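You operate a simulated robot arm through the tools that you are given. There is no shell and no other tool. Be economical: measure what you need, move in short steps, check, and stop when the job is done.

You are at the controls of a simulated robot arm. One attempt, no reset.

TASK
Put brass hex spacers U and L in the grey kit tray.
Fine: turn each pocket to PICK and leave the pocket of L there; the other brass spacers stay in their pockets, the steel one where it stands. Set down upright: what you pick out.

It is judged by the outcome, as a careful person would: the job done as asked, and still so three seconds after it is handed in. It fails if anything else is knocked over, pushed out of place, dropped, spilled or broken.

THE ROBOT
A 6-joint arm with a two-finger parallel gripper, fixed in place. Base frame: the origin is at the foot of the arm, x ahead of it, y to its left, z up; the work surface is at about z = 0. Lengths are in mm, angles in degrees, forces in N, time in s.
With the tool pointing down near the work surface it reaches from about 120 to 500 mm from the base axis. Its first joint turns from -72.0 to 72.0 degrees. Payload 0.65 kg.
Tool frame: the origin (TCP) lies between the finger pads and is the grasp point; the fingertips stand 25 mm ahead of it; z points along the fingers, y is the line along which they close. The gripper opens to 76 mm. The fingers are 18 mm wide and 10 mm thick; the gripper's body (36 by 78 mm) begins 45 mm behind the TCP.
Orientation is that of the tool frame in the base frame, as a unit quaternion [x, y, z, w]. With the fingers straight down and closing along the base's y, the tool's x points along the base's -x, its y along +y and its z along -z.

THE INTERFACE
- The arm moves only by the tool step_arm. Its argument "increments" is a list of rows, each a list of 7 numbers: the gripper command, from -1 (fully open) to 1 (shut), values between in proportion, then the shift along the tool's x, y, z in units of 30 mm (1.0 is 30 mm), then the turn, a rotation vector about the tool's x, y, z in units of 5 degrees (1.0 is 5 degrees). In form: [[claw, tx, ty, tz, rx, ry, rz], ...]. A call has 1 to 20 rows; each row shifts and turns the commanded pose from where the row before left it, along the tool's axes as they then stand. A call with a number of a shift or a turn outside -1 to 1 is refused whole. A row lasts 0.2 s, in which the tool goes at most 50 mm and 8.6 degrees; a call with a longer step from one row to the next is refused whole, and so is a gripper value outside its range. Where a pose cannot be reached the arm comes as near as it can. A force on the tool above 50 N (or 10 N above the force at the start of the call, whichever is more), or a blocked arm, ends the call early, and 0.2 s more pass. The fingers move at their own pace (about 108 mm/s each) and stop on an object; they squeeze with about 22 N. The grip force told is the motor's: it shows also when the fingers shut on nothing. Time passes only in rows, and 0.2 s behind the last, so rows that do not move let the fingers close. The reply holds the time, the measured pose of the TCP, the force on the tool along the base axes, the opening and the grip force, in the units named above and with some noise, with the torque about the TCP (base axes, N m) and any sound that the robot's microphone picked up.
- Cameras (640 x 400 px; columns grow to the right, rows downward): "scene" is fixed at [57.5, 272, 407.6]; the picture's right is [-0.76, -0.65, 0.00], its down [-0.35, 0.41, -0.84] and it looks along [0.54, -0.64, -0.54] (base axes); focal length 214 px, centre (320, 200). "wrist" rides on the gripper at [58, 11, -81] in the tool frame; the picture's right is [-0.18, 0.98, 0.00], its down [-0.75, -0.14, -0.64] and it looks along [-0.63, -0.12, 0.77] (tool axes); focal length 243 px, centre (320, 200). There is no depth. A picture from a camera that has moved, and an enlarged one, comes with that camera's place and axes in the base frame and with its lens.
- grab_frame(camera): a new picture of that camera. It takes no simulated time.
- inspect(camera, box): a new picture of the part [left, top, right, bottom] of that camera's present view, enlarged. It takes no simulated time.
- finish_job(): hands the job in; it is judged then, once.

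Go step by step. Nothing tells you positions but the pictures and the camera data: compare them with the known pose of the tool, close in by small moves and look again before you grip or let go. The budget is 120 turns and 68 pictures, counting those below and the enlarged ones. Unless the task says otherwise, let go and move clear before handing in, and close with one line.

The tools are called after "Call:" as a command line: name --pt "numbers of a row" for each row, then --argument value for the rest, lists and objects as JSON in quotes. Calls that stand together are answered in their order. step_arm: Moves the arm, as the interface text tells. Its arguments: {"type":"object","properties":{"increments":{"type":"array"}},"required":["increments"]} The other tools are called the same way: grab_frame (camera) takes a picture; inspect (camera, box) takes an enlarged picture of a part of a camera's view; finish_job () hands the job in.

At the start:

```text
time_s: 0.0
position: [221.8, 77.3, 324.8]
tcp_rot: [-0.001, 1.0, 0.001, 0.001]
force: [-0.2, -0.3, -0.4]
moment: [0.0, -0.01, -0.02]
width: 76.1
gripper_force: 0.1
```

scene: 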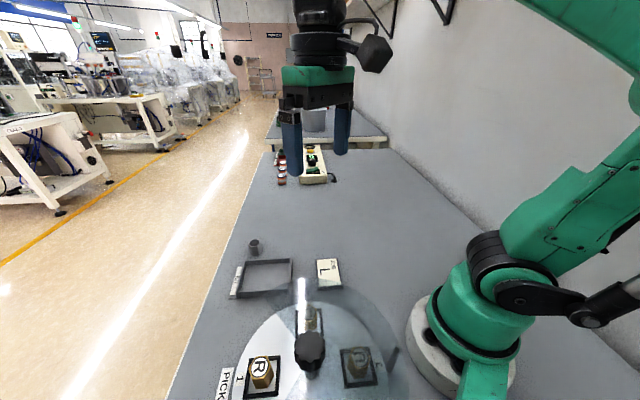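
wrist: 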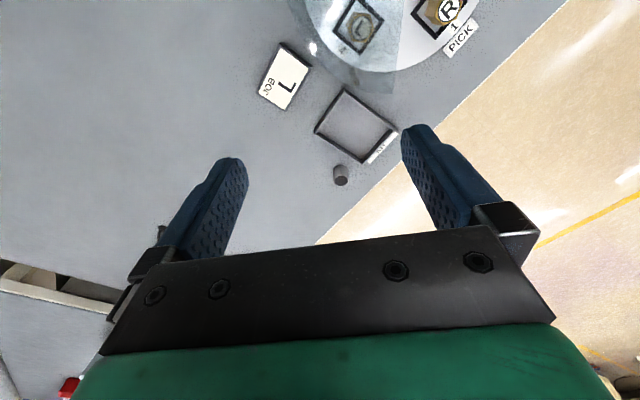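

I see a round carousel with a black knob, lettered pockets and a PICK label, plus a grey tray, a small steel spacer and a job card. I'll look closer before I move.

Call:
inspect --camera "scene" --box '[200, 220, 440, 400]'

Call:
inspect --camera "wrist" --box '[240, 0, 520, 200]'

```text
2.22 times, centred on (320, 310) of scene
camera zoom: at [57.5, 272.0, 407.6], right [-0.76, -0.65, 0.0], down [-0.35, 0.41, -0.84], along [0.54, -0.64, -0.54], focal length 477 px, centre (320, -44)
```

zoom: 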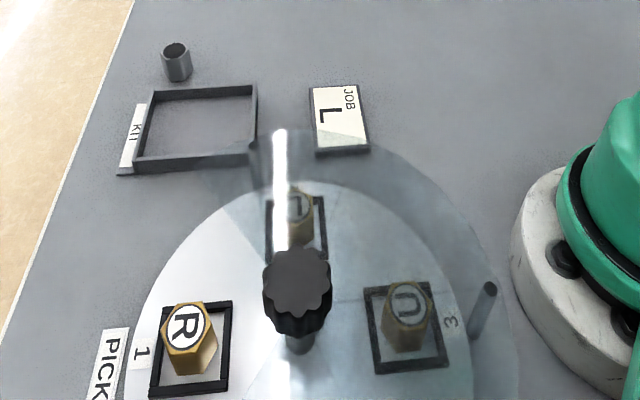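

```text
2.00 times, centred on (380, 100) of wrist
camera zoom: at [164.2, 88.7, 404.3], right [0.18, 0.98, 0.0], down [0.75, -0.14, 0.64], along [0.63, -0.12, -0.77], focal length 485 px, centre (200, 400)
```

zoom: 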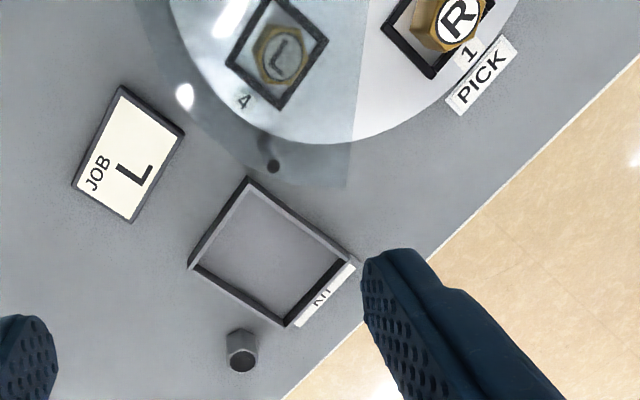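

The carousel centre is near (150,181), with R at PICK, L at about -45° and U on the far side from PICK. I'll move the wrist camera over it, tilted, to see all the pockets and the cover.

Call:
step_arm --pt "-1 0.4 0.8 0 0 0 0" --pt "-1 0.4 0.8 0 0 0 0" --pt "-1 0.4 0.8 0 0 0 0" --pt "-1 0.2 0.7 0 0 0 0" --pt "-1 0 0 0 0 1 0" --pt "-1 0 0 0 0 1 0" --pt "-1 0 0 0 0 1 0" --pt "-1 0 0 0 0 1 0" --pt "-1 0 0 0 0 1 0"

Call:
grab_frame --camera "wrist"

```text
time_s: 2.0
position: [179.2, 170.4, 325.1]
tcp_rot: [0.0, 0.976, 0.001, -0.216]
force: [0.5, 0.2, 0.5]
moment: [0.01, 0.0, -0.01]
width: 75.7
gripper_force: 0.0
```

```text
63 pictures are left
camera wrist: at [161.6, 181.9, 421.9], right [0.17, 0.98, -0.08], down [0.95, -0.14, 0.26], along [0.25, -0.12, -0.96], focal length 243 px, centre (320, 200)
```

wrist: 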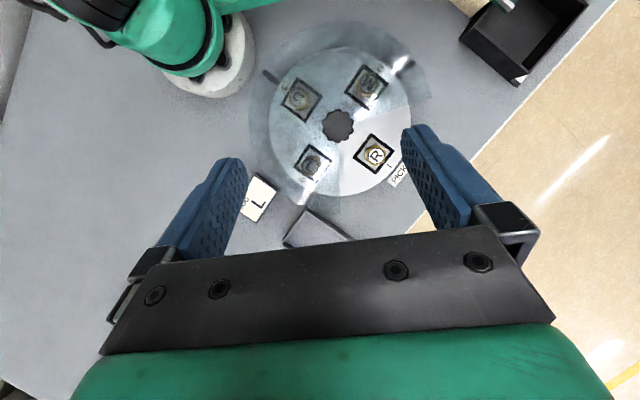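

Call:
inspect --camera "wrist" --box '[240, 15, 440, 215]'

Call:
inspect --camera "scene" --box '[200, 240, 440, 400]'

```text
2.00 times, centred on (340, 115) of wrist
camera zoom: at [161.6, 181.9, 421.9], right [0.17, 0.98, -0.08], down [0.95, -0.14, 0.26], along [0.25, -0.12, -0.96], focal length 485 px, centre (280, 370)
```

zoom: 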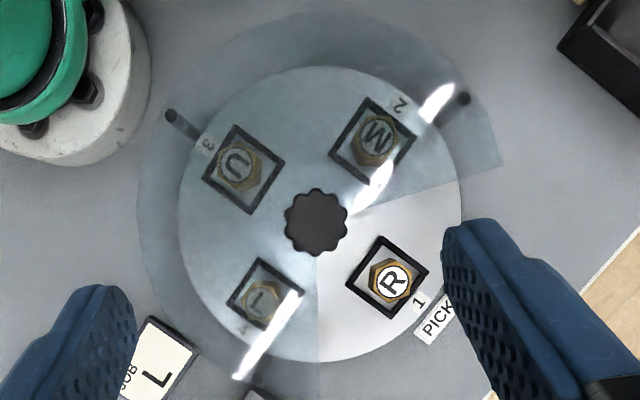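

```text
2.50 times, centred on (320, 320) of scene
camera zoom: at [57.5, 272.0, 407.6], right [-0.76, -0.65, 0.0], down [-0.35, 0.41, -0.84], along [0.54, -0.64, -0.54], focal length 536 px, centre (320, -100)
```

zoom: 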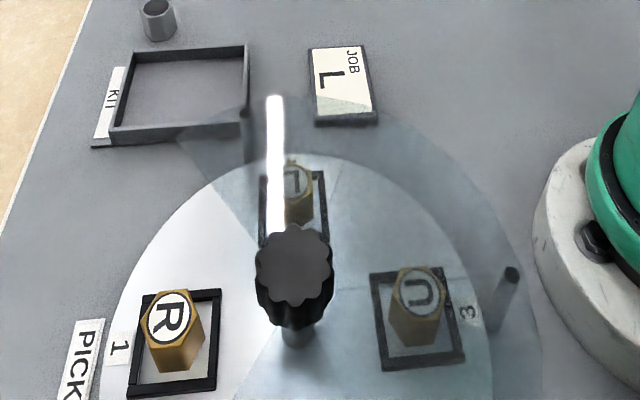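

All four pockets are identified: 1 R is at PICK, 2 M, 3 U (opposite PICK) and 4 L. The cover is at about z 61, and the knob head at (153,180) spans about z 75–96. I'll straighten the tool and go above the knob.

Call:
step_arm --pt "-1 0 0 0 0 -1 0" --pt "-1 0 0 0 0 -1 0" --pt "-1 0 0 0 0 -1 0" --pt "-1 0 0 0 0 -1 0" --pt "-1 0 0 0 0 -1 0" --pt "-1 0.87 0.32 0 0 0 0" --pt "-1 0 0 1 0 0 0" --pt "-1 0 0 1 0 0 0" --pt "-1 0 0 1 0 0 0" --pt "-1 0 0 1 0 0 0" --pt "-1 0 0 1 0 0 0" --pt "-1 0 0 0.7 0 0 0" --pt "-1 0 0 0 0 0 0"

Call:
grab_frame --camera "wrist"

Call:
grab_frame --camera "scene"

```text
time_s: 4.8
position: [154.9, 179.3, 153.9]
tcp_rot: [-0.001, 1.0, 0.0, 0.001]
force: [0.5, 0.4, -0.2]
moment: [0.0, -0.03, -0.01]
width: 75.9
gripper_force: 0.1
```

```text
60 pictures are left
camera wrist: at [96.9, 190.9, 233.1], right [0.18, 0.98, 0.0], down [0.75, -0.14, 0.64], along [0.63, -0.12, -0.77], focal length 243 px, centre (320, 200)
```

wrist: 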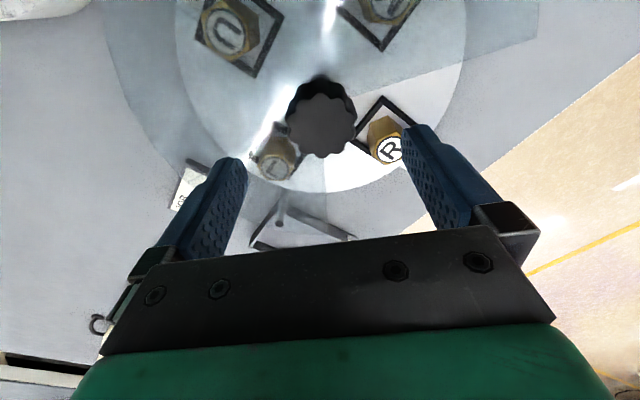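

```text
59 pictures are left
```

scene: 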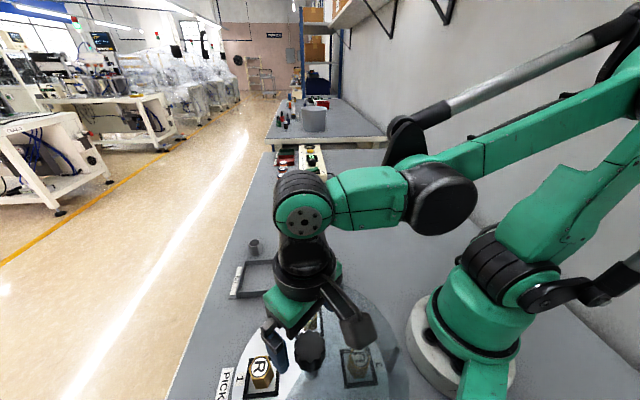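

The fingers straddle the knob and it is centred to within about 2 mm. I'll lower to TCP z≈94, with the tips above the cover, and close on it.

Call:
step_arm --pt "-1 0.08 0.05 0.7 0 0 0" --pt "-1 0 0 0.7 0 0 0" --pt "-1 0 0 0.55 0 0 0" --pt "-1 0 0 0 0 0 0" --pt "0 0 0 0 0 0 0" --pt "1 0 0 0 0 0 0" --pt "1 0 0 0 0 0 0" --pt "1 0 0 0 0 0 0"

```text
time_s: 5.7
position: [152.3, 181.7, 94.4]
tcp_rot: [-0.001, 1.0, 0.0, 0.0]
force: [-1.4, -0.1, 14.5]
moment: [0.09, 0.09, -0.07]
width: 75.7
gripper_force: 0.1
stopped in row 4: the force on the tool passed its limit (the readings are from after the stop); the commanded pose is now the measured one
```

The fingertips touched something at z≈69, probably the cover. I'll rise a few mm and look.

Call:
step_arm --pt "-1 0 0 -0.15 0 0 0" --pt "-1 0 0 0 0 0 0"

Call:
grab_frame --camera "wrist"

Call:
inspect --camera "scene" --box '[200, 240, 440, 400]'

```text
time_s: 6.3
position: [151.2, 180.3, 99.2]
tcp_rot: [-0.001, 1.0, 0.0, 0.0]
force: [-0.1, -0.1, -0.1]
moment: [0.0, 0.01, -0.01]
width: 76.0
gripper_force: 0.1
```

```text
58 pictures are left
camera wrist: at [94.9, 192.8, 179.5], right [0.18, 0.98, 0.0], down [0.75, -0.14, 0.64], along [0.63, -0.12, -0.77], focal length 243 px, centre (320, 200)
```

wrist: 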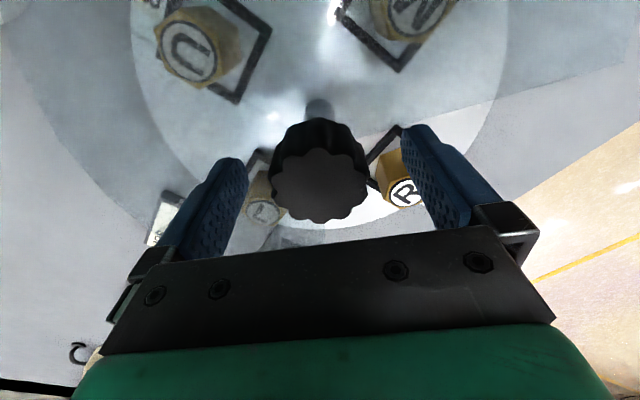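

```text
2.50 times, centred on (320, 320) of scene
camera zoom: at [57.5, 272.0, 407.6], right [-0.76, -0.65, 0.0], down [-0.35, 0.41, -0.84], along [0.54, -0.64, -0.54], focal length 536 px, centre (320, -100)
```

zoom: 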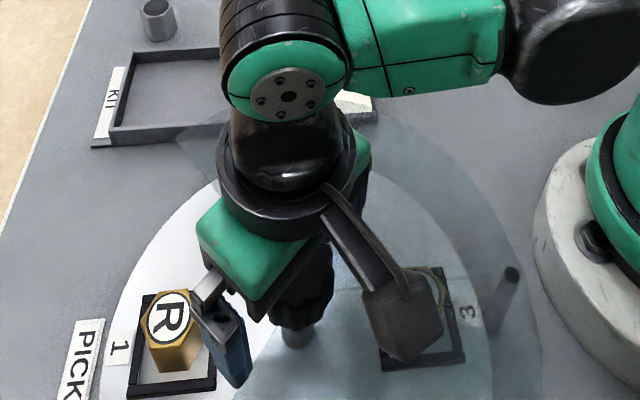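

It's clear now, with the knob centred between the fingers at z 99. I'll close on the knob here.

Call:
step_arm --pt "0 0 0 0 0 0 0" --pt "0.3 0 0 0 0 0 0" --pt "1 0 0 0 0 0 0" --pt "1 0 0 0 0 0 0"

```text
time_s: 7.3
position: [152.3, 181.0, 98.4]
tcp_rot: [0.0, 1.0, -0.001, 0.001]
force: [0.0, -14.6, 5.9]
moment: [0.41, -0.05, 0.01]
width: 41.3
gripper_force: 44.8
```

The knob is gripped at 41 mm, with a small side load in y. I'll shift slightly to relieve it, then try a 15° counter-clockwise turn.

Call:
step_arm --pt "1 0 -0.04 0 0 0 0" --pt "1 0 0 0 0 0 0"

Call:
step_arm --pt "1 0 0 0 0 0 -0.8" --pt "1 0 0 0 0 0 -0.8" --pt "1 0 0 0 0 0 -0.8" --pt "1 0 0 0 0 0 0"

Call:
inspect --camera "wrist" --box '[100, 0, 520, 260]'

```text
time_s: 7.9
position: [151.7, 180.0, 99.3]
tcp_rot: [0.0, 1.0, 0.001, 0.001]
force: [14.6, 4.3, -9.0]
moment: [-0.72, 0.59, 0.05]
width: 41.4
gripper_force: 45.0
```

```text
time_s: 8.9
position: [152.6, 181.0, 99.7]
tcp_rot: [-0.106, 0.994, 0.001, -0.001]
force: [7.0, 23.0, 6.6]
moment: [-0.3, 0.27, -0.91]
width: 41.2
gripper_force: 44.8
```

```text
1.52 times, centred on (310, 130) of wrist
camera zoom: at [94.1, 179.7, 179.5], right [-0.03, 1.0, 0.0], down [0.77, 0.02, 0.64], along [0.64, 0.02, -0.77], focal length 370 px, centre (335, 307)
```

zoom: 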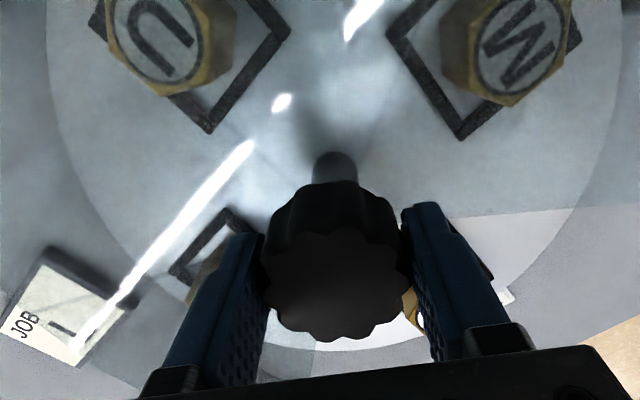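

The disc hasn't turned although the reaction torque is -0.91 N m, so counter-clockwise seems blocked. I'll go back and try clockwise.

Call:
step_arm --pt "1 0 0 0 0 0 0.8" --pt "1 0 0 0 0 0 0.8" --pt "1 0 0 0 0 0 0.8" --pt "1 0 0 0 0 0 0.8" --pt "1 0 0 0 0 0 0.8" --pt "1 0 0 0 0 0 0.8" --pt "1 0 0 0 0 0 0"

Call:
inspect --camera "wrist" --box '[100, 0, 520, 260]'

Call:
inspect --camera "scene" --box '[200, 240, 440, 400]'

```text
time_s: 10.5
position: [152.1, 179.4, 99.7]
tcp_rot: [0.104, 0.995, 0.002, -0.001]
force: [-9.1, 39.7, -17.9]
moment: [-0.38, -0.8, -0.03]
width: 41.1
gripper_force: 45.1
```

```text
1.52 times, centred on (310, 130) of wrist
camera zoom: at [98.0, 203.9, 179.6], right [0.38, 0.92, 0.0], down [0.71, -0.3, 0.64], along [0.59, -0.24, -0.77], focal length 370 px, centre (335, 307)
```

zoom: 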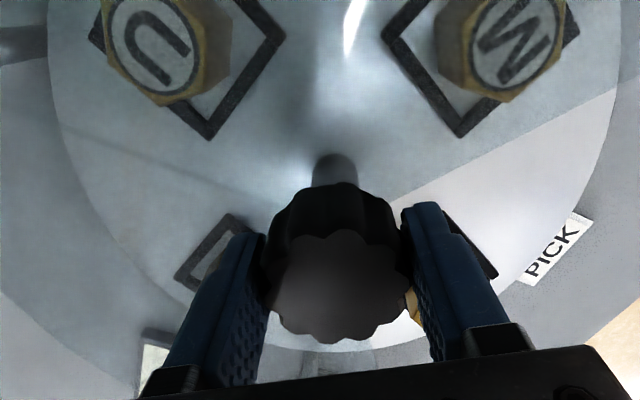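

```text
2.50 times, centred on (320, 320) of scene
camera zoom: at [57.5, 272.0, 407.6], right [-0.76, -0.65, 0.0], down [-0.35, 0.41, -0.84], along [0.54, -0.64, -0.54], focal length 536 px, centre (320, -100)
```

zoom: 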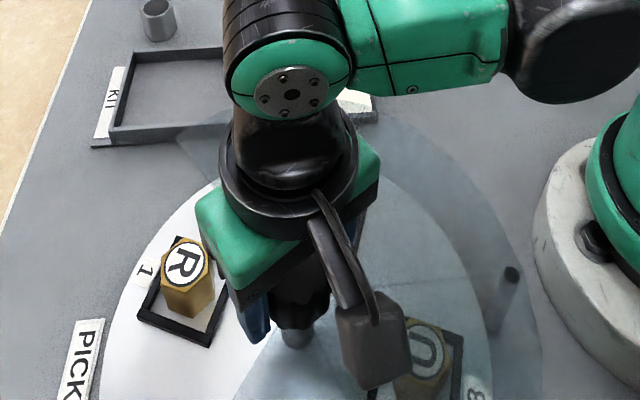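

Clockwise works: the disc turned about 24° with the gripper, and counter-clockwise is ratchet-blocked. Clockwise brings M, then U, then L to PICK. I'll relieve the side load and keep going clockwise.

Call:
step_arm --pt "1 0 0.04 0 0 0 0" --pt "1 0 0 0 0 0 0.9" --pt "1 0 0 0 0 0 0.9" --pt "1 0 0 0 0 0 0.9" --pt "1 0 0 0 0 0 0.9" --pt "1 0 0 0 0 0 0.9" --pt "1 0 0 0 0 0 0.9" --pt "1 0 0 0 0 0 0"

```text
time_s: 12.3
position: [151.8, 180.7, 98.7]
tcp_rot: [0.334, 0.943, -0.002, 0.001]
force: [-19.0, -22.1, 26.1]
moment: [-0.57, -0.53, 0.0]
width: 40.7
gripper_force: 44.9
```

About 51° is done and the side loads are tolerable. I'll continue clockwise toward the 90° index.

Call:
step_arm --pt "1 0 0 0 0 0 0.9" --pt "1 0 0 0 0 0 0.9" --pt "1 0 0 0 0 0 0.9" --pt "1 0 0 0 0 0 0.9" --pt "1 0 0 0 0 0 0"

Call:
inspect --camera "scene" --box '[200, 240, 440, 400]'

```text
time_s: 13.5
position: [152.3, 180.9, 99.3]
tcp_rot: [0.477, 0.879, -0.001, 0.0]
force: [-3.6, -23.2, 7.5]
moment: [-0.13, 0.3, -0.05]
width: 41.0
gripper_force: 45.1
```

```text
2.50 times, centred on (320, 320) of scene
camera zoom: at [57.5, 271.9, 407.6], right [-0.76, -0.65, 0.0], down [-0.35, 0.41, -0.84], along [0.54, -0.64, -0.54], focal length 536 px, centre (320, -100)
```

zoom: 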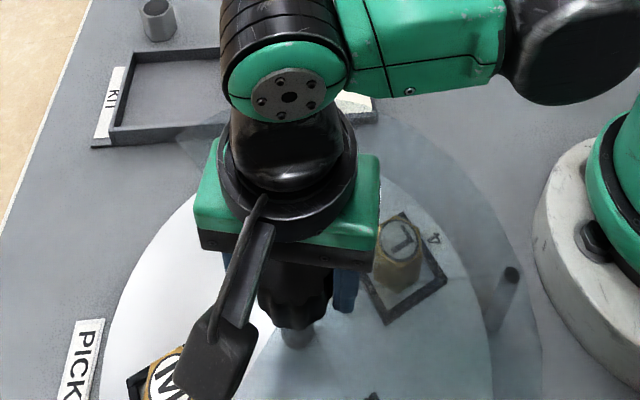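

M is approaching PICK, with the disc at about 69°. I'll turn about 20° more and listen for a detent.

Call:
step_arm --pt "1 0 0 0 0 0 0.9" --pt "1 0 0 0 0 0 0.9" --pt "1 0 0 0 0 0 0.9" --pt "1 0 0 0 0 0 0.9" --pt "1 0 0 0 0 0 0.5" --pt "1 0 0 0 0 0 0"

Call:
inspect --camera "scene" --box '[200, 240, 440, 400]'

```text
time_s: 14.9
position: [152.7, 180.9, 99.0]
tcp_rot: [0.626, 0.78, 0.0, 0.0]
force: [-6.8, -17.5, 35.1]
moment: [-0.27, 0.02, -0.11]
width: 41.4
gripper_force: 44.9
```

```text
2.50 times, centred on (320, 320) of scene
camera zoom: at [57.5, 271.9, 407.7], right [-0.76, -0.65, 0.0], down [-0.35, 0.41, -0.84], along [0.54, -0.64, -0.54], focal length 536 px, centre (320, -100)
```

zoom: 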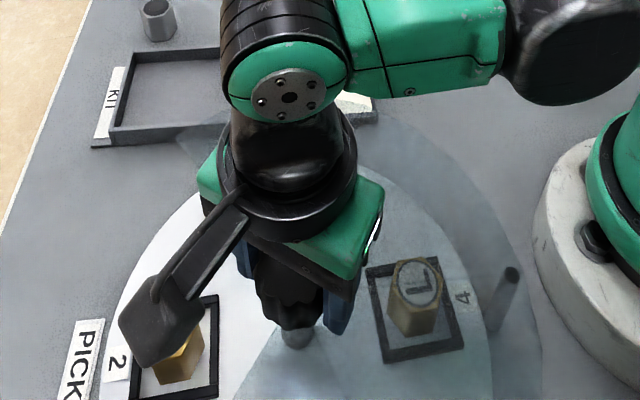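

M is now at PICK (≈90°) and L is on the far side. I'll open, turn the gripper back 90° and check before regripping.

Call:
step_arm --pt "-1 0 0 0 0 0 0" --pt "-1 0 0 0 0 0 0" --pt "-1 0 0 0 0 0 -1" --pt "-1 0 0 0 0 0 -1" --pt "-1 0 0 0 0 0 -1" --pt "-1 0 0 0 0 0 -1" --pt "-1 0 0 0 0 0 -1" --pt "-1 0 0 0 0 0 -1" --pt "-1 0 0 0 0 0 -1" --pt "-1 0 0 0 0 0 -1" --pt "-1 0 0 0 0 0 -1" --pt "-1 0 0 0 0 0 -1" --pt "-1 0 0 0 0 0 -1" --pt "-1 0 0 0 0 0 -1" --pt "-1 0 0 0 0 0 -1" --pt "-1 0 0 0 0 0 -1" --pt "-1 0 0 0 0 0 -1" --pt "-1 0 0 0 0 0 -1" --pt "-1 0 0 0 0 0 -1" --pt "-1 0 0 0 0 0 -1"

Call:
grab_frame --camera "wrist"

Call:
inspect --camera "scene" --box '[200, 240, 440, 400]'

```text
time_s: 19.1
position: [151.8, 179.9, 99.1]
tcp_rot: [-0.111, 0.994, -0.001, 0.0]
force: [-0.1, 0.5, -0.5]
moment: [0.02, -0.03, -0.01]
width: 75.9
gripper_force: 0.1
```

```text
51 pictures are left
camera wrist: at [93.7, 179.2, 178.6], right [-0.04, 1.0, 0.0], down [0.77, 0.03, 0.64], along [0.64, 0.02, -0.77], focal length 243 px, centre (320, 200)
```

wrist: 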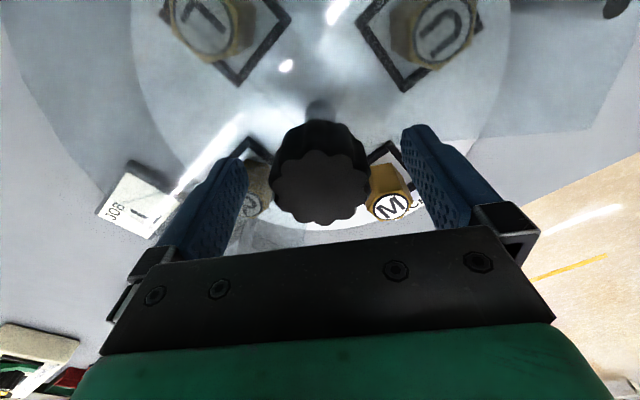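

```text
2.50 times, centred on (320, 320) of scene
camera zoom: at [57.5, 272.0, 407.6], right [-0.76, -0.65, 0.0], down [-0.35, 0.41, -0.84], along [0.54, -0.64, -0.54], focal length 536 px, centre (320, -100)
```

zoom: 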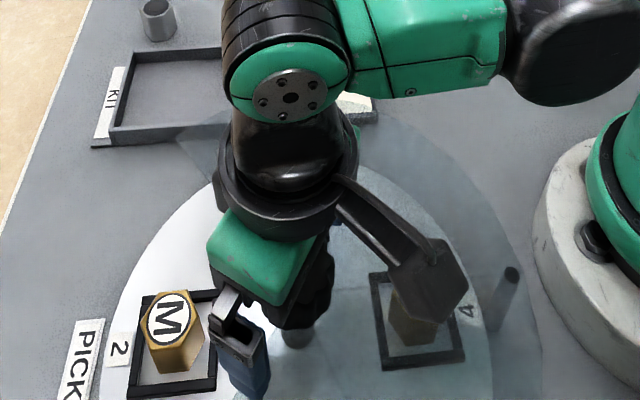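

The disc stayed at the index with M at PICK. I'll regrip and turn 90° clockwise to bring U round.

Call:
step_arm --pt "0 0 0 0 0 0 0" --pt "0.3 0 0 0 0 0 0" --pt "1 0 0 0 0 0 0" --pt "1 0 0 0 0 0 0" --pt "1 0 0 0 0 0 0.9" --pt "1 0 0 0 0 0 0.9" --pt "1 0 0 0 0 0 0.9" --pt "1 0 0 0 0 0 0.9" --pt "1 0 0 0 0 0 0.9" --pt "1 0 0 0 0 0 0.9" --pt "1 0 0 0 0 0 0"

Call:
step_arm --pt "1 0 0 0 0 0 0.9" --pt "1 0 0 0 0 0 0.9" --pt "1 0 0 0 0 0 0.9" --pt "1 0 0 0 0 0 0.9" --pt "1 0 0 0 0 0 0.9" --pt "1 0 0 0 0 0 0.9" --pt "1 0 0 0 0 0 0.9" --pt "1 0 0 0 0 0 0.9" --pt "1 0 0 0 0 0 0.9" --pt "1 0 0 0 0 0 0.9" --pt "1 0 0 0 0 0 0"

```text
time_s: 21.5
position: [152.5, 181.1, 99.1]
tcp_rot: [0.126, 0.992, 0.0, 0.0]
force: [7.4, 8.3, -39.8]
moment: [-0.45, -0.08, -0.04]
width: 41.4
gripper_force: 45.4
```

```text
time_s: 23.9
position: [151.2, 181.0, 99.3]
tcp_rot: [0.495, 0.869, -0.001, 0.001]
force: [-1.4, -29.7, 27.0]
moment: [-0.34, -0.1, 0.05]
width: 41.2
gripper_force: 44.5
```

About 72° is turned. Another 18° should put U at PICK.

Call:
step_arm --pt "1 0 0 0 0 0 0.9" --pt "1 0 0 0 0 0 0.9" --pt "1 0 0 0 0 0 0.9" --pt "1 0 0 0 0 0 0.9" --pt "1 0 0 0 0 0 0"

Call:
inspect --camera "scene" --box '[200, 240, 440, 400]'

```text
time_s: 25.1
position: [152.3, 181.1, 99.0]
tcp_rot: [0.626, 0.78, 0.001, 0.0]
force: [4.9, -11.4, -16.2]
moment: [-0.37, 0.44, 0.09]
width: 41.1
gripper_force: 45.1
```

```text
2.50 times, centred on (320, 320) of scene
camera zoom: at [57.5, 272.0, 407.6], right [-0.76, -0.65, 0.0], down [-0.35, 0.41, -0.84], along [0.54, -0.64, -0.54], focal length 536 px, centre (320, -100)
```

zoom: 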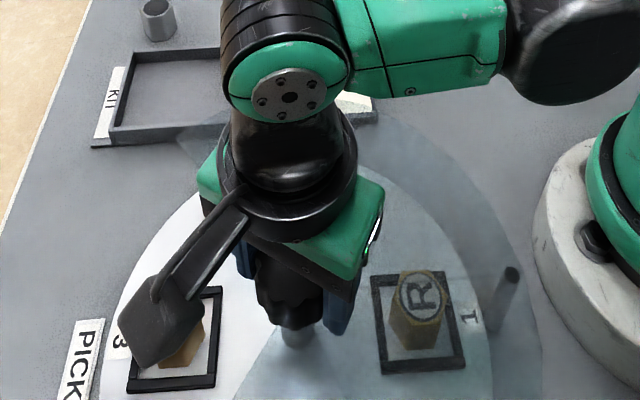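

U's pocket is at PICK. I'll release, rise, turn the tool so it closes radially and go over the pocket to look.

Call:
step_arm --pt "-1 0 0 0 0 0 0" --pt "-1 0 0 0 0 0 0" --pt "-1 0 0 -1 0 0 0" --pt "-1 0 0 -1 0 0 0" --pt "-1 0 0 -0.8 0 0 0" --pt "-1 0 0 0 0 0 -1" --pt "-1 0 0 0 0 0 -1" --pt "-1 0 0 0 0 0 -1" --pt "-1 0 0 0 0 0 -1" --pt "-1 0 0 0 0 0 -1" --pt "-1 0 0 0 0 0 -1" --pt "-1 0 0 0 0 0 -0.5" --pt "-1 0 0.8 0 0 0 0" --pt "-1 0 0.8 0 0 0 0" --pt "-1 0 0.75 0 0 0 0" --pt "-1 0 0 0 0 0 0"

Call:
grab_frame --camera "wrist"

Call:
inspect --camera "scene" --box '[200, 240, 440, 400]'

```text
time_s: 28.5
position: [202.0, 229.9, 183.6]
tcp_rot: [0.382, 0.924, 0.0, 0.0]
force: [1.4, 0.7, 0.3]
moment: [0.01, 0.01, -0.01]
width: 75.8
gripper_force: 0.1
```

```text
48 pictures are left
camera wrist: at [169.8, 280.4, 264.3], right [0.82, 0.57, 0.0], down [0.43, -0.63, 0.64], along [0.36, -0.53, -0.77], focal length 243 px, centre (320, 200)
```

wrist: 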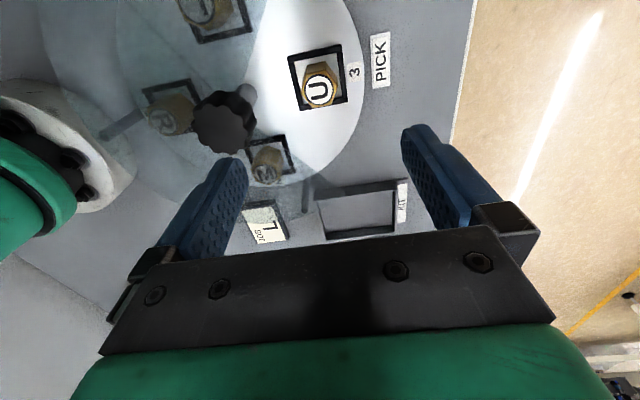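

```text
2.50 times, centred on (320, 320) of scene
camera zoom: at [57.5, 272.0, 407.6], right [-0.76, -0.65, 0.0], down [-0.35, 0.41, -0.84], along [0.54, -0.64, -0.54], focal length 536 px, centre (320, -100)
```

zoom: 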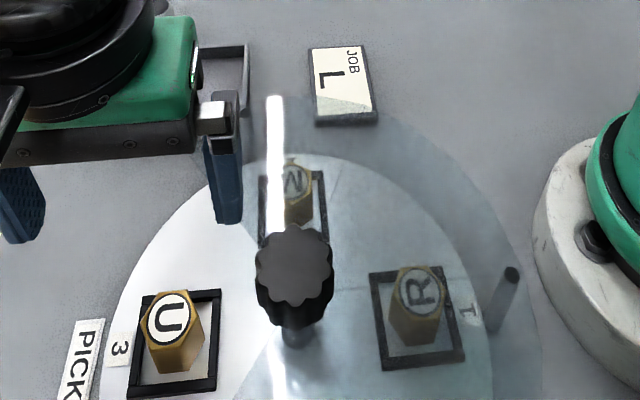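

U is at PICK and about below the tool. I'll enlarge the view for the hex orientation and the pocket wall height.

Call:
inspect --camera "wrist" --box '[260, 30, 400, 120]'

Call:
inspect --camera "scene" --box '[230, 335, 320, 400]'

```text
4.44 times, centred on (330, 75) of wrist
camera zoom: at [169.8, 280.4, 264.3], right [0.82, 0.57, 0.0], down [0.43, -0.63, 0.64], along [0.36, -0.53, -0.77], focal length 1078 px, centre (276, 756)
```

zoom: 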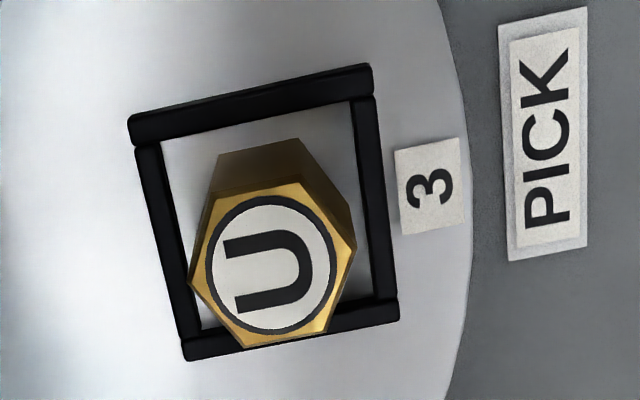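

```text
6.15 times, centred on (275, 368) of scene
camera zoom: at [57.5, 272.0, 407.6], right [-0.76, -0.65, 0.0], down [-0.35, 0.41, -0.84], along [0.54, -0.64, -0.54], focal length 1320 px, centre (597, -831)
```

zoom: 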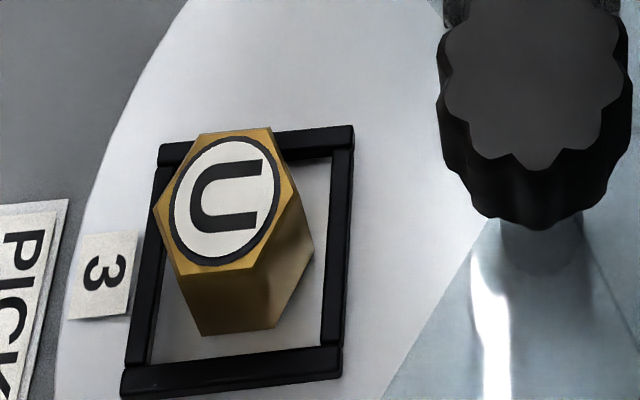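

U is centred near (203.5, 229). Its flats face 16°/76°/136°, its top is at z≈43, and the pocket walls are low (~z 16). I'll turn to close along 16°, which clears knob and cover, half-open and stop just above it to check.

Call:
step_arm --pt "-0.26 0 0 0 0 0 1" --pt "-0.26 0 0 0 0 0 1" --pt "-0.26 0 0 0 0 0 1" --pt "-0.26 0 0 0 0 0 1" --pt "-0.26 0 0 0 0 0 1" --pt "-0.26 0 0 0 0 0 0.8" --pt "-0.26 -0.043 0.04 0.9 0 0 0" --pt "-0.26 0 0 0.9 0 0 0" --pt "-0.26 0 0 0.9 0 0 0" --pt "-0.26 0 0 0.8 0 0 0" --pt "-0.26 0 0 0 0 0 0"

Call:
grab_frame --camera "wrist"

Call:
inspect --camera "scene" --box '[200, 280, 380, 400]'

```text
time_s: 30.9
position: [204.8, 229.6, 77.9]
tcp_rot: [0.601, 0.799, 0.0, 0.0]
force: [-0.1, -0.7, 0.4]
moment: [-0.06, -0.01, -0.01]
width: 47.9
gripper_force: 0.1
```

```text
44 pictures are left
camera wrist: at [199.5, 289.4, 157.9], right [1.0, 0.1, 0.0], down [0.07, -0.76, 0.64], along [0.06, -0.64, -0.77], focal length 243 px, centre (320, 200)
```

wrist: 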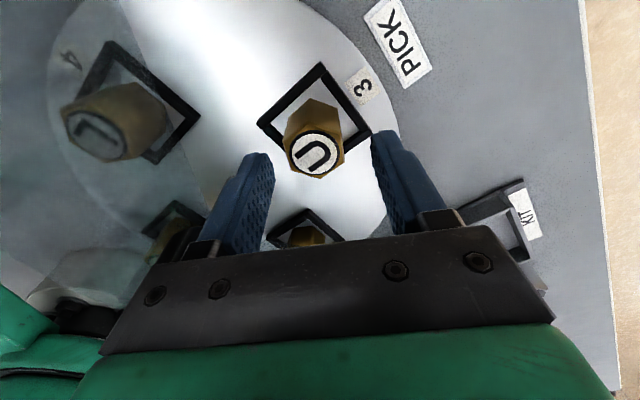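

```text
3.33 times, centred on (290, 340) of scene
camera zoom: at [57.5, 272.0, 407.6], right [-0.76, -0.65, 0.0], down [-0.35, 0.41, -0.84], along [0.54, -0.64, -0.54], focal length 715 px, centre (420, -267)
```

zoom: 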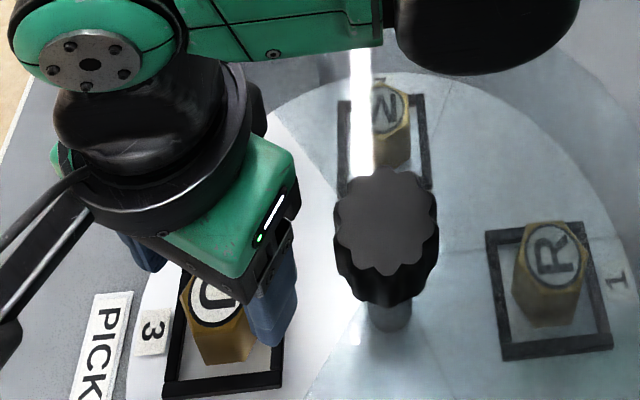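

The U spacer sits between the fingers, slightly off by 1–2 mm. I'll correct that, lower to TCP≈48 and close.

Call:
step_arm --pt "-0.26 -0.05 -0.045 0.5 0 0 0" --pt "-0.26 0 0 0.5 0 0 0" --pt "-0.26 0 0 0 0 0 0" --pt "0.1 0 0 0 0 0 0" --pt "0.3 0 0 0 0 0 0" --pt "1 0 0 0 0 0 0" --pt "1 0 0 0 0 0 0"

Call:
grab_frame --camera "wrist"

```text
time_s: 31.6
position: [204.3, 228.3, 51.7]
tcp_rot: [0.602, 0.799, -0.001, -0.001]
force: [-5.7, -1.0, 59.6]
moment: [0.16, -0.95, -0.21]
width: 47.9
gripper_force: 0.1
stopped in row 3: the force on the tool passed its limit (the readings are from after the stop); the commanded pose is now the measured one
```

```text
42 pictures are left
camera wrist: at [198.8, 288.2, 131.9], right [1.0, 0.09, 0.0], down [0.07, -0.76, 0.64], along [0.06, -0.64, -0.76], focal length 243 px, centre (320, 200)
```

wrist: 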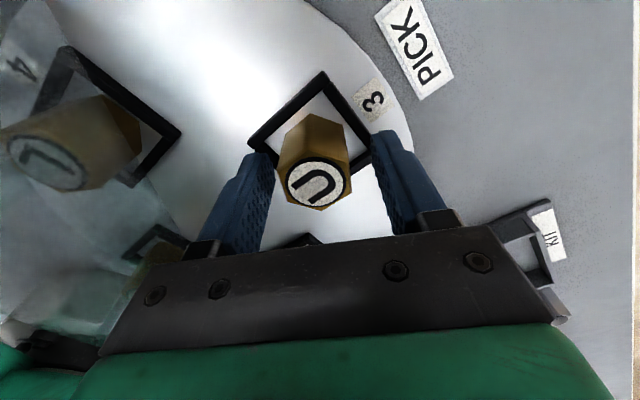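

A fingertip touched a pocket wall at z≈27, so the features are a few mm higher than I estimated. I'll rise 3 mm and close gently there.

Call:
step_arm --pt "-0.26 0 0 -0.1 0 0 0" --pt "-0.26 0 0 0 0 0 0" --pt "0 0 0 0 0 0 0" --pt "0.2 0 0 0 0 0 0" --pt "0.4 0 0 0 0 0 0" --pt "1 0 0 0 0 0 0" --pt "1 0 0 0 0 0 0"

Call:
grab_frame --camera "wrist"

```text
time_s: 33.2
position: [203.4, 228.3, 53.3]
tcp_rot: [0.601, 0.799, -0.001, 0.001]
force: [-0.7, -0.8, 0.3]
moment: [0.01, 0.02, 0.0]
width: 27.8
gripper_force: 22.0
```

```text
41 pictures are left
camera wrist: at [198.4, 288.3, 134.0], right [1.0, 0.09, 0.0], down [0.07, -0.76, 0.64], along [0.06, -0.64, -0.76], focal length 243 px, centre (320, 200)
```

wrist: 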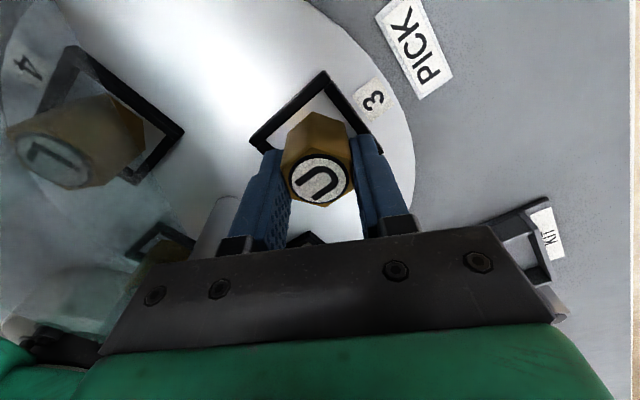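

U is gripped on its flats (27.8 mm). I'll lift straight up and carry it over the tray at height.

Call:
step_arm --pt "1 0 0 -0.3 0 0 0" --pt "1 0 0 -0.6 0 0 0" --pt "1 0 0 -0.8 0 0 0" --pt "1 0 0 -0.8 0 0 0" --pt "1 0 0 -0.8 0 0 0" --pt "1 0 0 0 0 0 0"

Call:
inspect --camera "scene" --box '[200, 220, 440, 400]'

```text
time_s: 34.6
position: [204.0, 228.1, 154.4]
tcp_rot: [0.601, 0.799, -0.001, 0.0]
force: [-0.1, -0.4, -1.3]
moment: [0.03, -0.03, 0.04]
width: 27.8
gripper_force: 22.1
```

```text
2.22 times, centred on (320, 310) of scene
camera zoom: at [57.5, 272.0, 407.6], right [-0.76, -0.65, 0.0], down [-0.35, 0.41, -0.84], along [0.54, -0.64, -0.54], focal length 477 px, centre (320, -44)
```

zoom: 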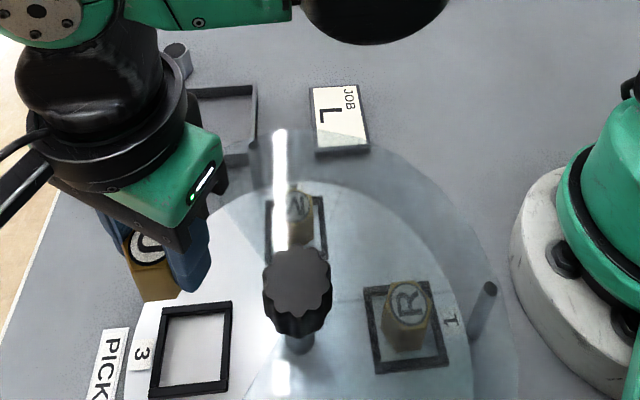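

U is lifted and the pocket is empty. Now I'll carry it over the tray and look.

Call:
step_arm --pt "1 -0.5 0.48 0 0 0 0" --pt "1 -0.67 0.64 0 0 0 0" --pt "1 -0.67 0.64 0 0 0 0" --pt "1 -0.67 0.64 0 0 0 0" --pt "1 -0.67 0.64 0 0 0 0" --pt "1 -0.67 0.64 0 0 0 0" --pt "1 -0.69 0.62 0 0 0 0" --pt "1 0 0 0 0 0 0"

Call:
grab_frame --camera "wrist"

Call:
inspect --camera "scene" --box '[200, 180, 400, 330]'

```text
time_s: 36.4
position: [364.5, 131.1, 152.4]
tcp_rot: [0.601, 0.799, -0.001, 0.0]
force: [0.0, 0.5, -1.0]
moment: [-0.02, 0.01, 0.0]
width: 28.1
gripper_force: 22.5
```

```text
39 pictures are left
camera wrist: at [360.8, 190.8, 232.7], right [1.0, 0.09, 0.0], down [0.07, -0.76, 0.64], along [0.06, -0.64, -0.76], focal length 243 px, centre (320, 200)
```

wrist: 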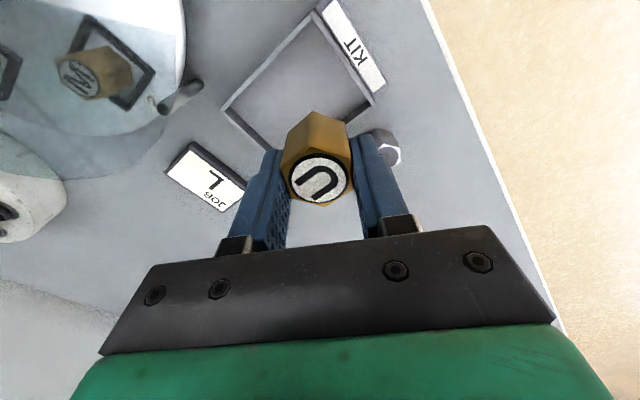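

```text
2.67 times, centred on (300, 255) of scene
camera zoom: at [57.5, 272.0, 407.6], right [-0.76, -0.65, 0.0], down [-0.35, 0.41, -0.84], along [0.54, -0.64, -0.54], focal length 572 px, centre (373, 53)
```

zoom: 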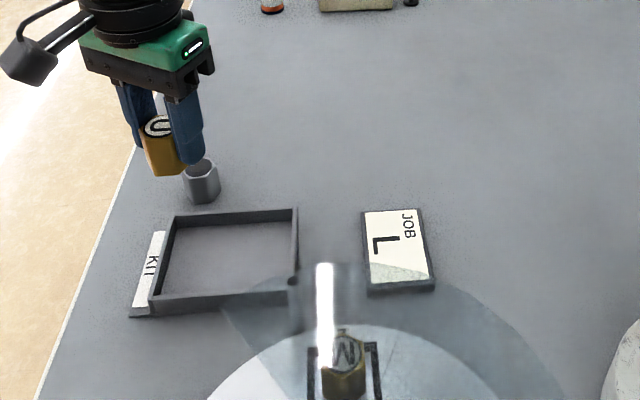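

The tray's centre is near (347,112), long axis at about 45°, and inner size about 100×77. I'll turn the tool 120° so the fingers close across the short axis. Then I'll lower to just above the floor at the far half.

Call:
step_arm --pt "1 0 0 0 0 0 -1" --pt "1 0 0 0 0 0 -1" --pt "1 0 0 0 0 0 -1" --pt "1 0 0 0 0 0 -1" --pt "1 0 0 0 0 0 -1" --pt "1 0 0 0 0 0 -1" --pt "1 0 0 0 0 0 -1" --pt "1 0 0 0 0 0 -1" --pt "1 0 0 0 0 0 -1" --pt "1 0 0 0 0 0 -1" --pt "1 0 0 0 0 0 -1" --pt "1 0 0 0 0 0 -1" --pt "1 0 0 0 0 0 0"

Call:
step_arm --pt "1 0 0 0 0 0 -1" --pt "1 0 0 0 0 0 -1" --pt "1 0 0 0 0 0 -1" --pt "1 0 0 0 0 0 -1" --pt "1 0 0 0 0 0 -1" --pt "1 0 0 0 0 0 -1" --pt "1 0 0 0 0 0 -1" --pt "1 0 0 0 0 0 -1" --pt "1 0 0 0 0 0 -1" --pt "1 0 0 0 0 0 -1" --pt "1 0 0 0 0 0 -1" --pt "1 0 0 0 0 0 -1" --pt "1 0 0 0.9 0 0 0" --pt "1 0 0 0.9 0 0 0" --pt "1 0 0 0.8 0 0 0" --pt "1 0 0 0.5 0 0 0" --pt "1 0 0 0 0 0 0"

Call:
grab_frame --camera "wrist"

Call:
inspect --camera "scene" --box '[200, 200, 360, 320]'

```text
time_s: 39.2
position: [364.7, 132.6, 152.9]
tcp_rot: [0.121, 0.993, -0.002, 0.0]
force: [-0.9, -0.8, -1.8]
moment: [0.01, 0.0, -0.03]
width: 27.9
gripper_force: 21.3
```

```text
time_s: 42.8
position: [363.5, 134.0, 60.1]
tcp_rot: [-0.391, 0.92, -0.001, -0.003]
force: [-0.3, 0.4, -1.4]
moment: [0.02, 0.01, -0.02]
width: 28.0
gripper_force: 22.1
```

```text
37 pictures are left
camera wrist: at [317.3, 100.3, 139.6], right [-0.58, 0.81, 0.0], down [0.62, 0.45, 0.64], along [0.52, 0.37, -0.77], focal length 243 px, centre (320, 200)
```

wrist: 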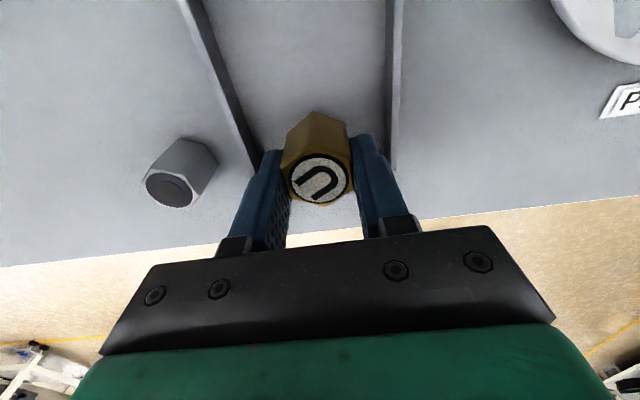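

```text
3.33 times, centred on (280, 260) of scene
camera zoom: at [57.5, 272.0, 407.6], right [-0.76, -0.65, 0.0], down [-0.35, 0.41, -0.84], along [0.54, -0.64, -0.54], focal length 715 px, centre (453, 0)
```

zoom: 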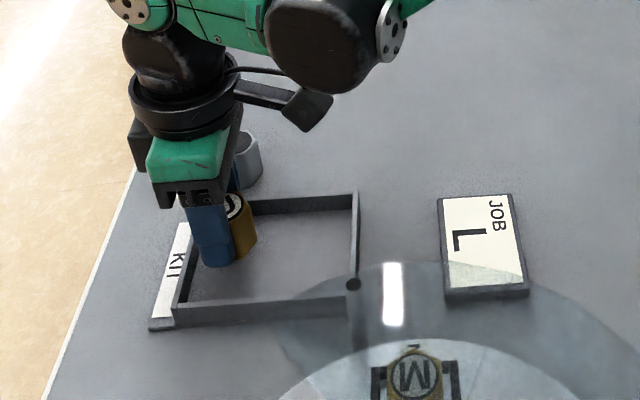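

The spacer is centred across the tray. I'll descend in small steps until contact with the floor.

Call:
step_arm --pt "1 0 0 0.2 0 0 0" --pt "1 0 0 0.2 0 0 0" --pt "1 0 0 0 0 0 0"

Call:
step_arm --pt "1 0 0 0.1 0 0 0" --pt "1 0 0 0 0 0 0"

Call:
step_arm --pt "1 0 0 0.08 0 0 0" --pt "1 0 0 0 0 0 0"

```text
time_s: 43.6
position: [364.9, 134.1, 48.1]
tcp_rot: [-0.391, 0.92, 0.0, -0.002]
force: [0.4, 0.0, -1.2]
moment: [-0.02, -0.01, -0.05]
width: 27.6
gripper_force: 22.3
```

```text
time_s: 44.2
position: [364.3, 133.6, 45.8]
tcp_rot: [-0.391, 0.92, -0.001, -0.002]
force: [-0.5, 0.1, -1.2]
moment: [-0.04, 0.01, 0.03]
width: 27.7
gripper_force: 21.9
```

```text
time_s: 44.8
position: [365.2, 132.1, 42.7]
tcp_rot: [-0.39, 0.921, -0.001, -0.001]
force: [0.5, 0.3, -1.5]
moment: [0.02, 0.01, -0.02]
width: 27.8
gripper_force: 21.7
```

Call:
step_arm --pt "1 0 0 0.06 0 0 0" --pt "1 0 0 0 0 0 0"

Call:
inspect --camera "scene" --box '[220, 220, 320, 295]'

```text
time_s: 45.4
position: [364.0, 132.1, 41.4]
tcp_rot: [-0.392, 0.92, -0.001, -0.001]
force: [-0.1, -0.1, -2.3]
moment: [0.01, 0.0, 0.03]
width: 27.7
gripper_force: 21.8
```

```text
5.33 times, centred on (270, 258) of scene
camera zoom: at [57.5, 272.0, 407.6], right [-0.76, -0.65, 0.0], down [-0.35, 0.41, -0.84], along [0.54, -0.64, -0.54], focal length 1144 px, centre (587, -107)
```

zoom: 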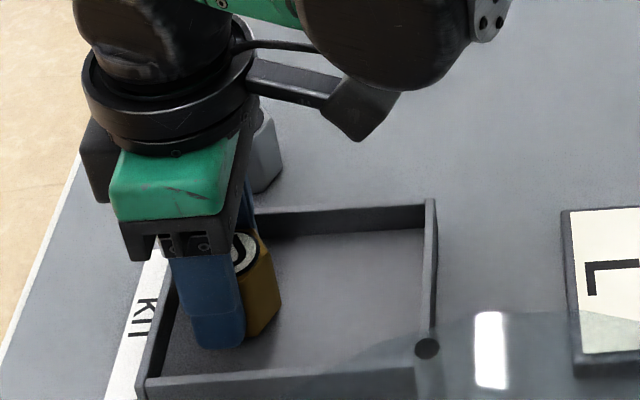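

It's not yet on the floor, so I'll keep lowering in about 1.5 mm steps.

Call:
step_arm --pt "1 0 0 0.06 0 0 0" --pt "1 0 0 0 0 0 0"

Call:
step_arm --pt "1 0 0 0.05 0 0 0" --pt "1 0 0 0 0 0 0"

Call:
step_arm --pt "1 0 0 0.05 0 0 0" --pt "1 0 0 0 0 0 0"

```text
time_s: 46.0
position: [365.2, 132.5, 39.5]
tcp_rot: [-0.391, 0.92, -0.001, -0.002]
force: [0.6, 1.0, -1.7]
moment: [0.0, 0.0, 0.01]
width: 27.7
gripper_force: 21.5
```

```text
time_s: 46.6
position: [364.6, 131.1, 38.3]
tcp_rot: [-0.392, 0.92, -0.001, -0.002]
force: [-5.0, 2.3, 20.3]
moment: [0.0, 0.12, -0.02]
width: 27.9
gripper_force: 21.7
```

```text
time_s: 47.2
position: [364.9, 131.8, 36.1]
tcp_rot: [-0.391, 0.92, 0.0, 0.0]
force: [-5.6, 5.2, 17.9]
moment: [0.15, 0.18, -0.03]
width: 28.1
gripper_force: 21.7
```

It's on the floor at TCP≈38. I'll release with a limited opening and rise straight up.

Call:
step_arm --pt "0.1 0 0 -0.03 0 0 0" --pt "-0.05 0 0 0 0 0 0" --pt "-0.05 0 0 0 0 0 0" --pt "-0.05 0 0 -0.5 0 0 0" --pt "-0.05 0 0 -0.8 0 0 0" --pt "-0.05 0 0 -1 0 0 0" --pt "-0.05 0 0 -1 0 0 0" --pt "-0.05 0 0 0 0 0 0"

Call:
grab_frame --camera "wrist"

```text
time_s: 49.0
position: [367.3, 132.7, 138.7]
tcp_rot: [-0.391, 0.92, -0.001, -0.002]
force: [-0.6, 0.8, 0.0]
moment: [-0.01, 0.03, 0.0]
width: 40.1
gripper_force: 0.0
```

```text
34 pictures are left
camera wrist: at [320.1, 99.2, 217.5], right [-0.58, 0.81, 0.0], down [0.62, 0.45, 0.64], along [0.52, 0.37, -0.77], focal length 243 px, centre (320, 200)
```

wrist: 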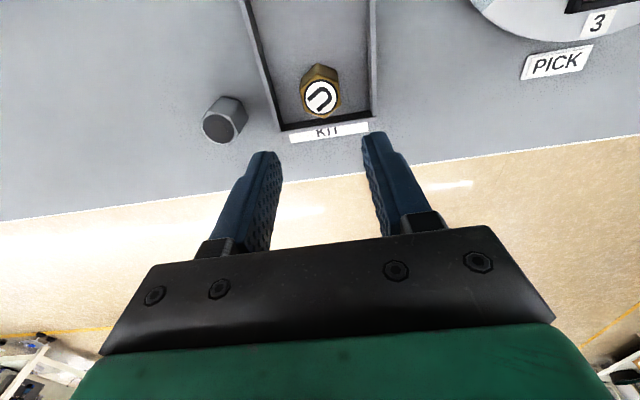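

U stands upright in the tray and the steel spacer is undisturbed. Back to the knob, high, with the fingers open.

Call:
step_arm --pt "-0.05 0 0 -0.6 0 0 0" --pt "-0.05 0.478 0.785 0 0 0 0" --pt "-0.05 0.478 0.785 0 0 0 0" --pt "-0.5 0.478 0.785 0 0 0 0" --pt "-1 0.478 0.785 0 0 0 0" --pt "-1 0.478 0.785 0 0 0 0" --pt "-1 0.478 0.785 0 0 0 0" --pt "-1 0.478 0.785 0 0 0 0" --pt "-1 0.478 0.785 0 0 0 0" --pt "-1 0 0 0 0 0 0"

Call:
grab_frame --camera "wrist"

```text
time_s: 51.2
position: [148.6, 182.5, 153.7]
tcp_rot: [-0.391, 0.92, 0.0, -0.001]
force: [-0.2, -0.7, -0.6]
moment: [0.02, 0.03, 0.02]
width: 76.1
gripper_force: 0.1
```

```text
33 pictures are left
camera wrist: at [103.0, 148.7, 234.4], right [-0.58, 0.81, 0.0], down [0.62, 0.45, 0.64], along [0.52, 0.37, -0.77], focal length 243 px, centre (320, 200)
```

wrist: 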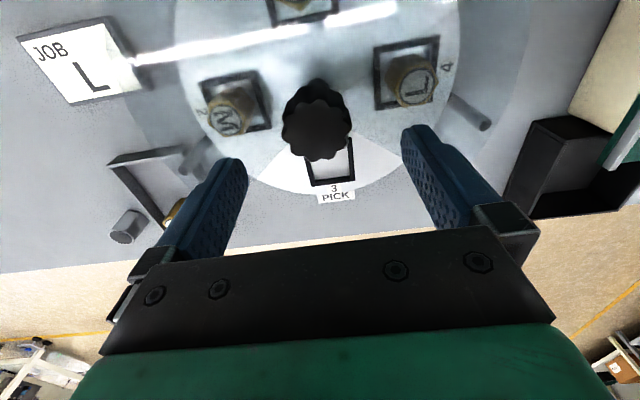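

The knob is between the fingers. I'll correct about 3 mm, lower to z≈99 and close.

Call:
step_arm --pt "-1 -0.03 -0.11 0.6 0 0 0" --pt "-1 0 0 0.6 0 0 0" --pt "-1 0 0 0.6 0 0 0" --pt "-1 0 0 0 0 0 0"

Call:
step_arm --pt "0 0 0 0 0 0 0" --pt "0.3 0 0 0 0 0 0" --pt "1 0 0 0 0 0 0" --pt "1 0 0 0 0 0 0"

```text
time_s: 52.2
position: [153.1, 180.0, 101.9]
tcp_rot: [-0.391, 0.92, -0.001, -0.002]
force: [0.2, 0.1, 0.6]
moment: [-0.01, -0.01, -0.02]
width: 76.1
gripper_force: 0.0
```

```text
time_s: 53.2
position: [151.9, 180.1, 101.5]
tcp_rot: [-0.391, 0.92, 0.001, -0.002]
force: [-24.6, 26.2, -15.8]
moment: [-0.42, -0.65, 0.0]
width: 41.7
gripper_force: 45.2
```

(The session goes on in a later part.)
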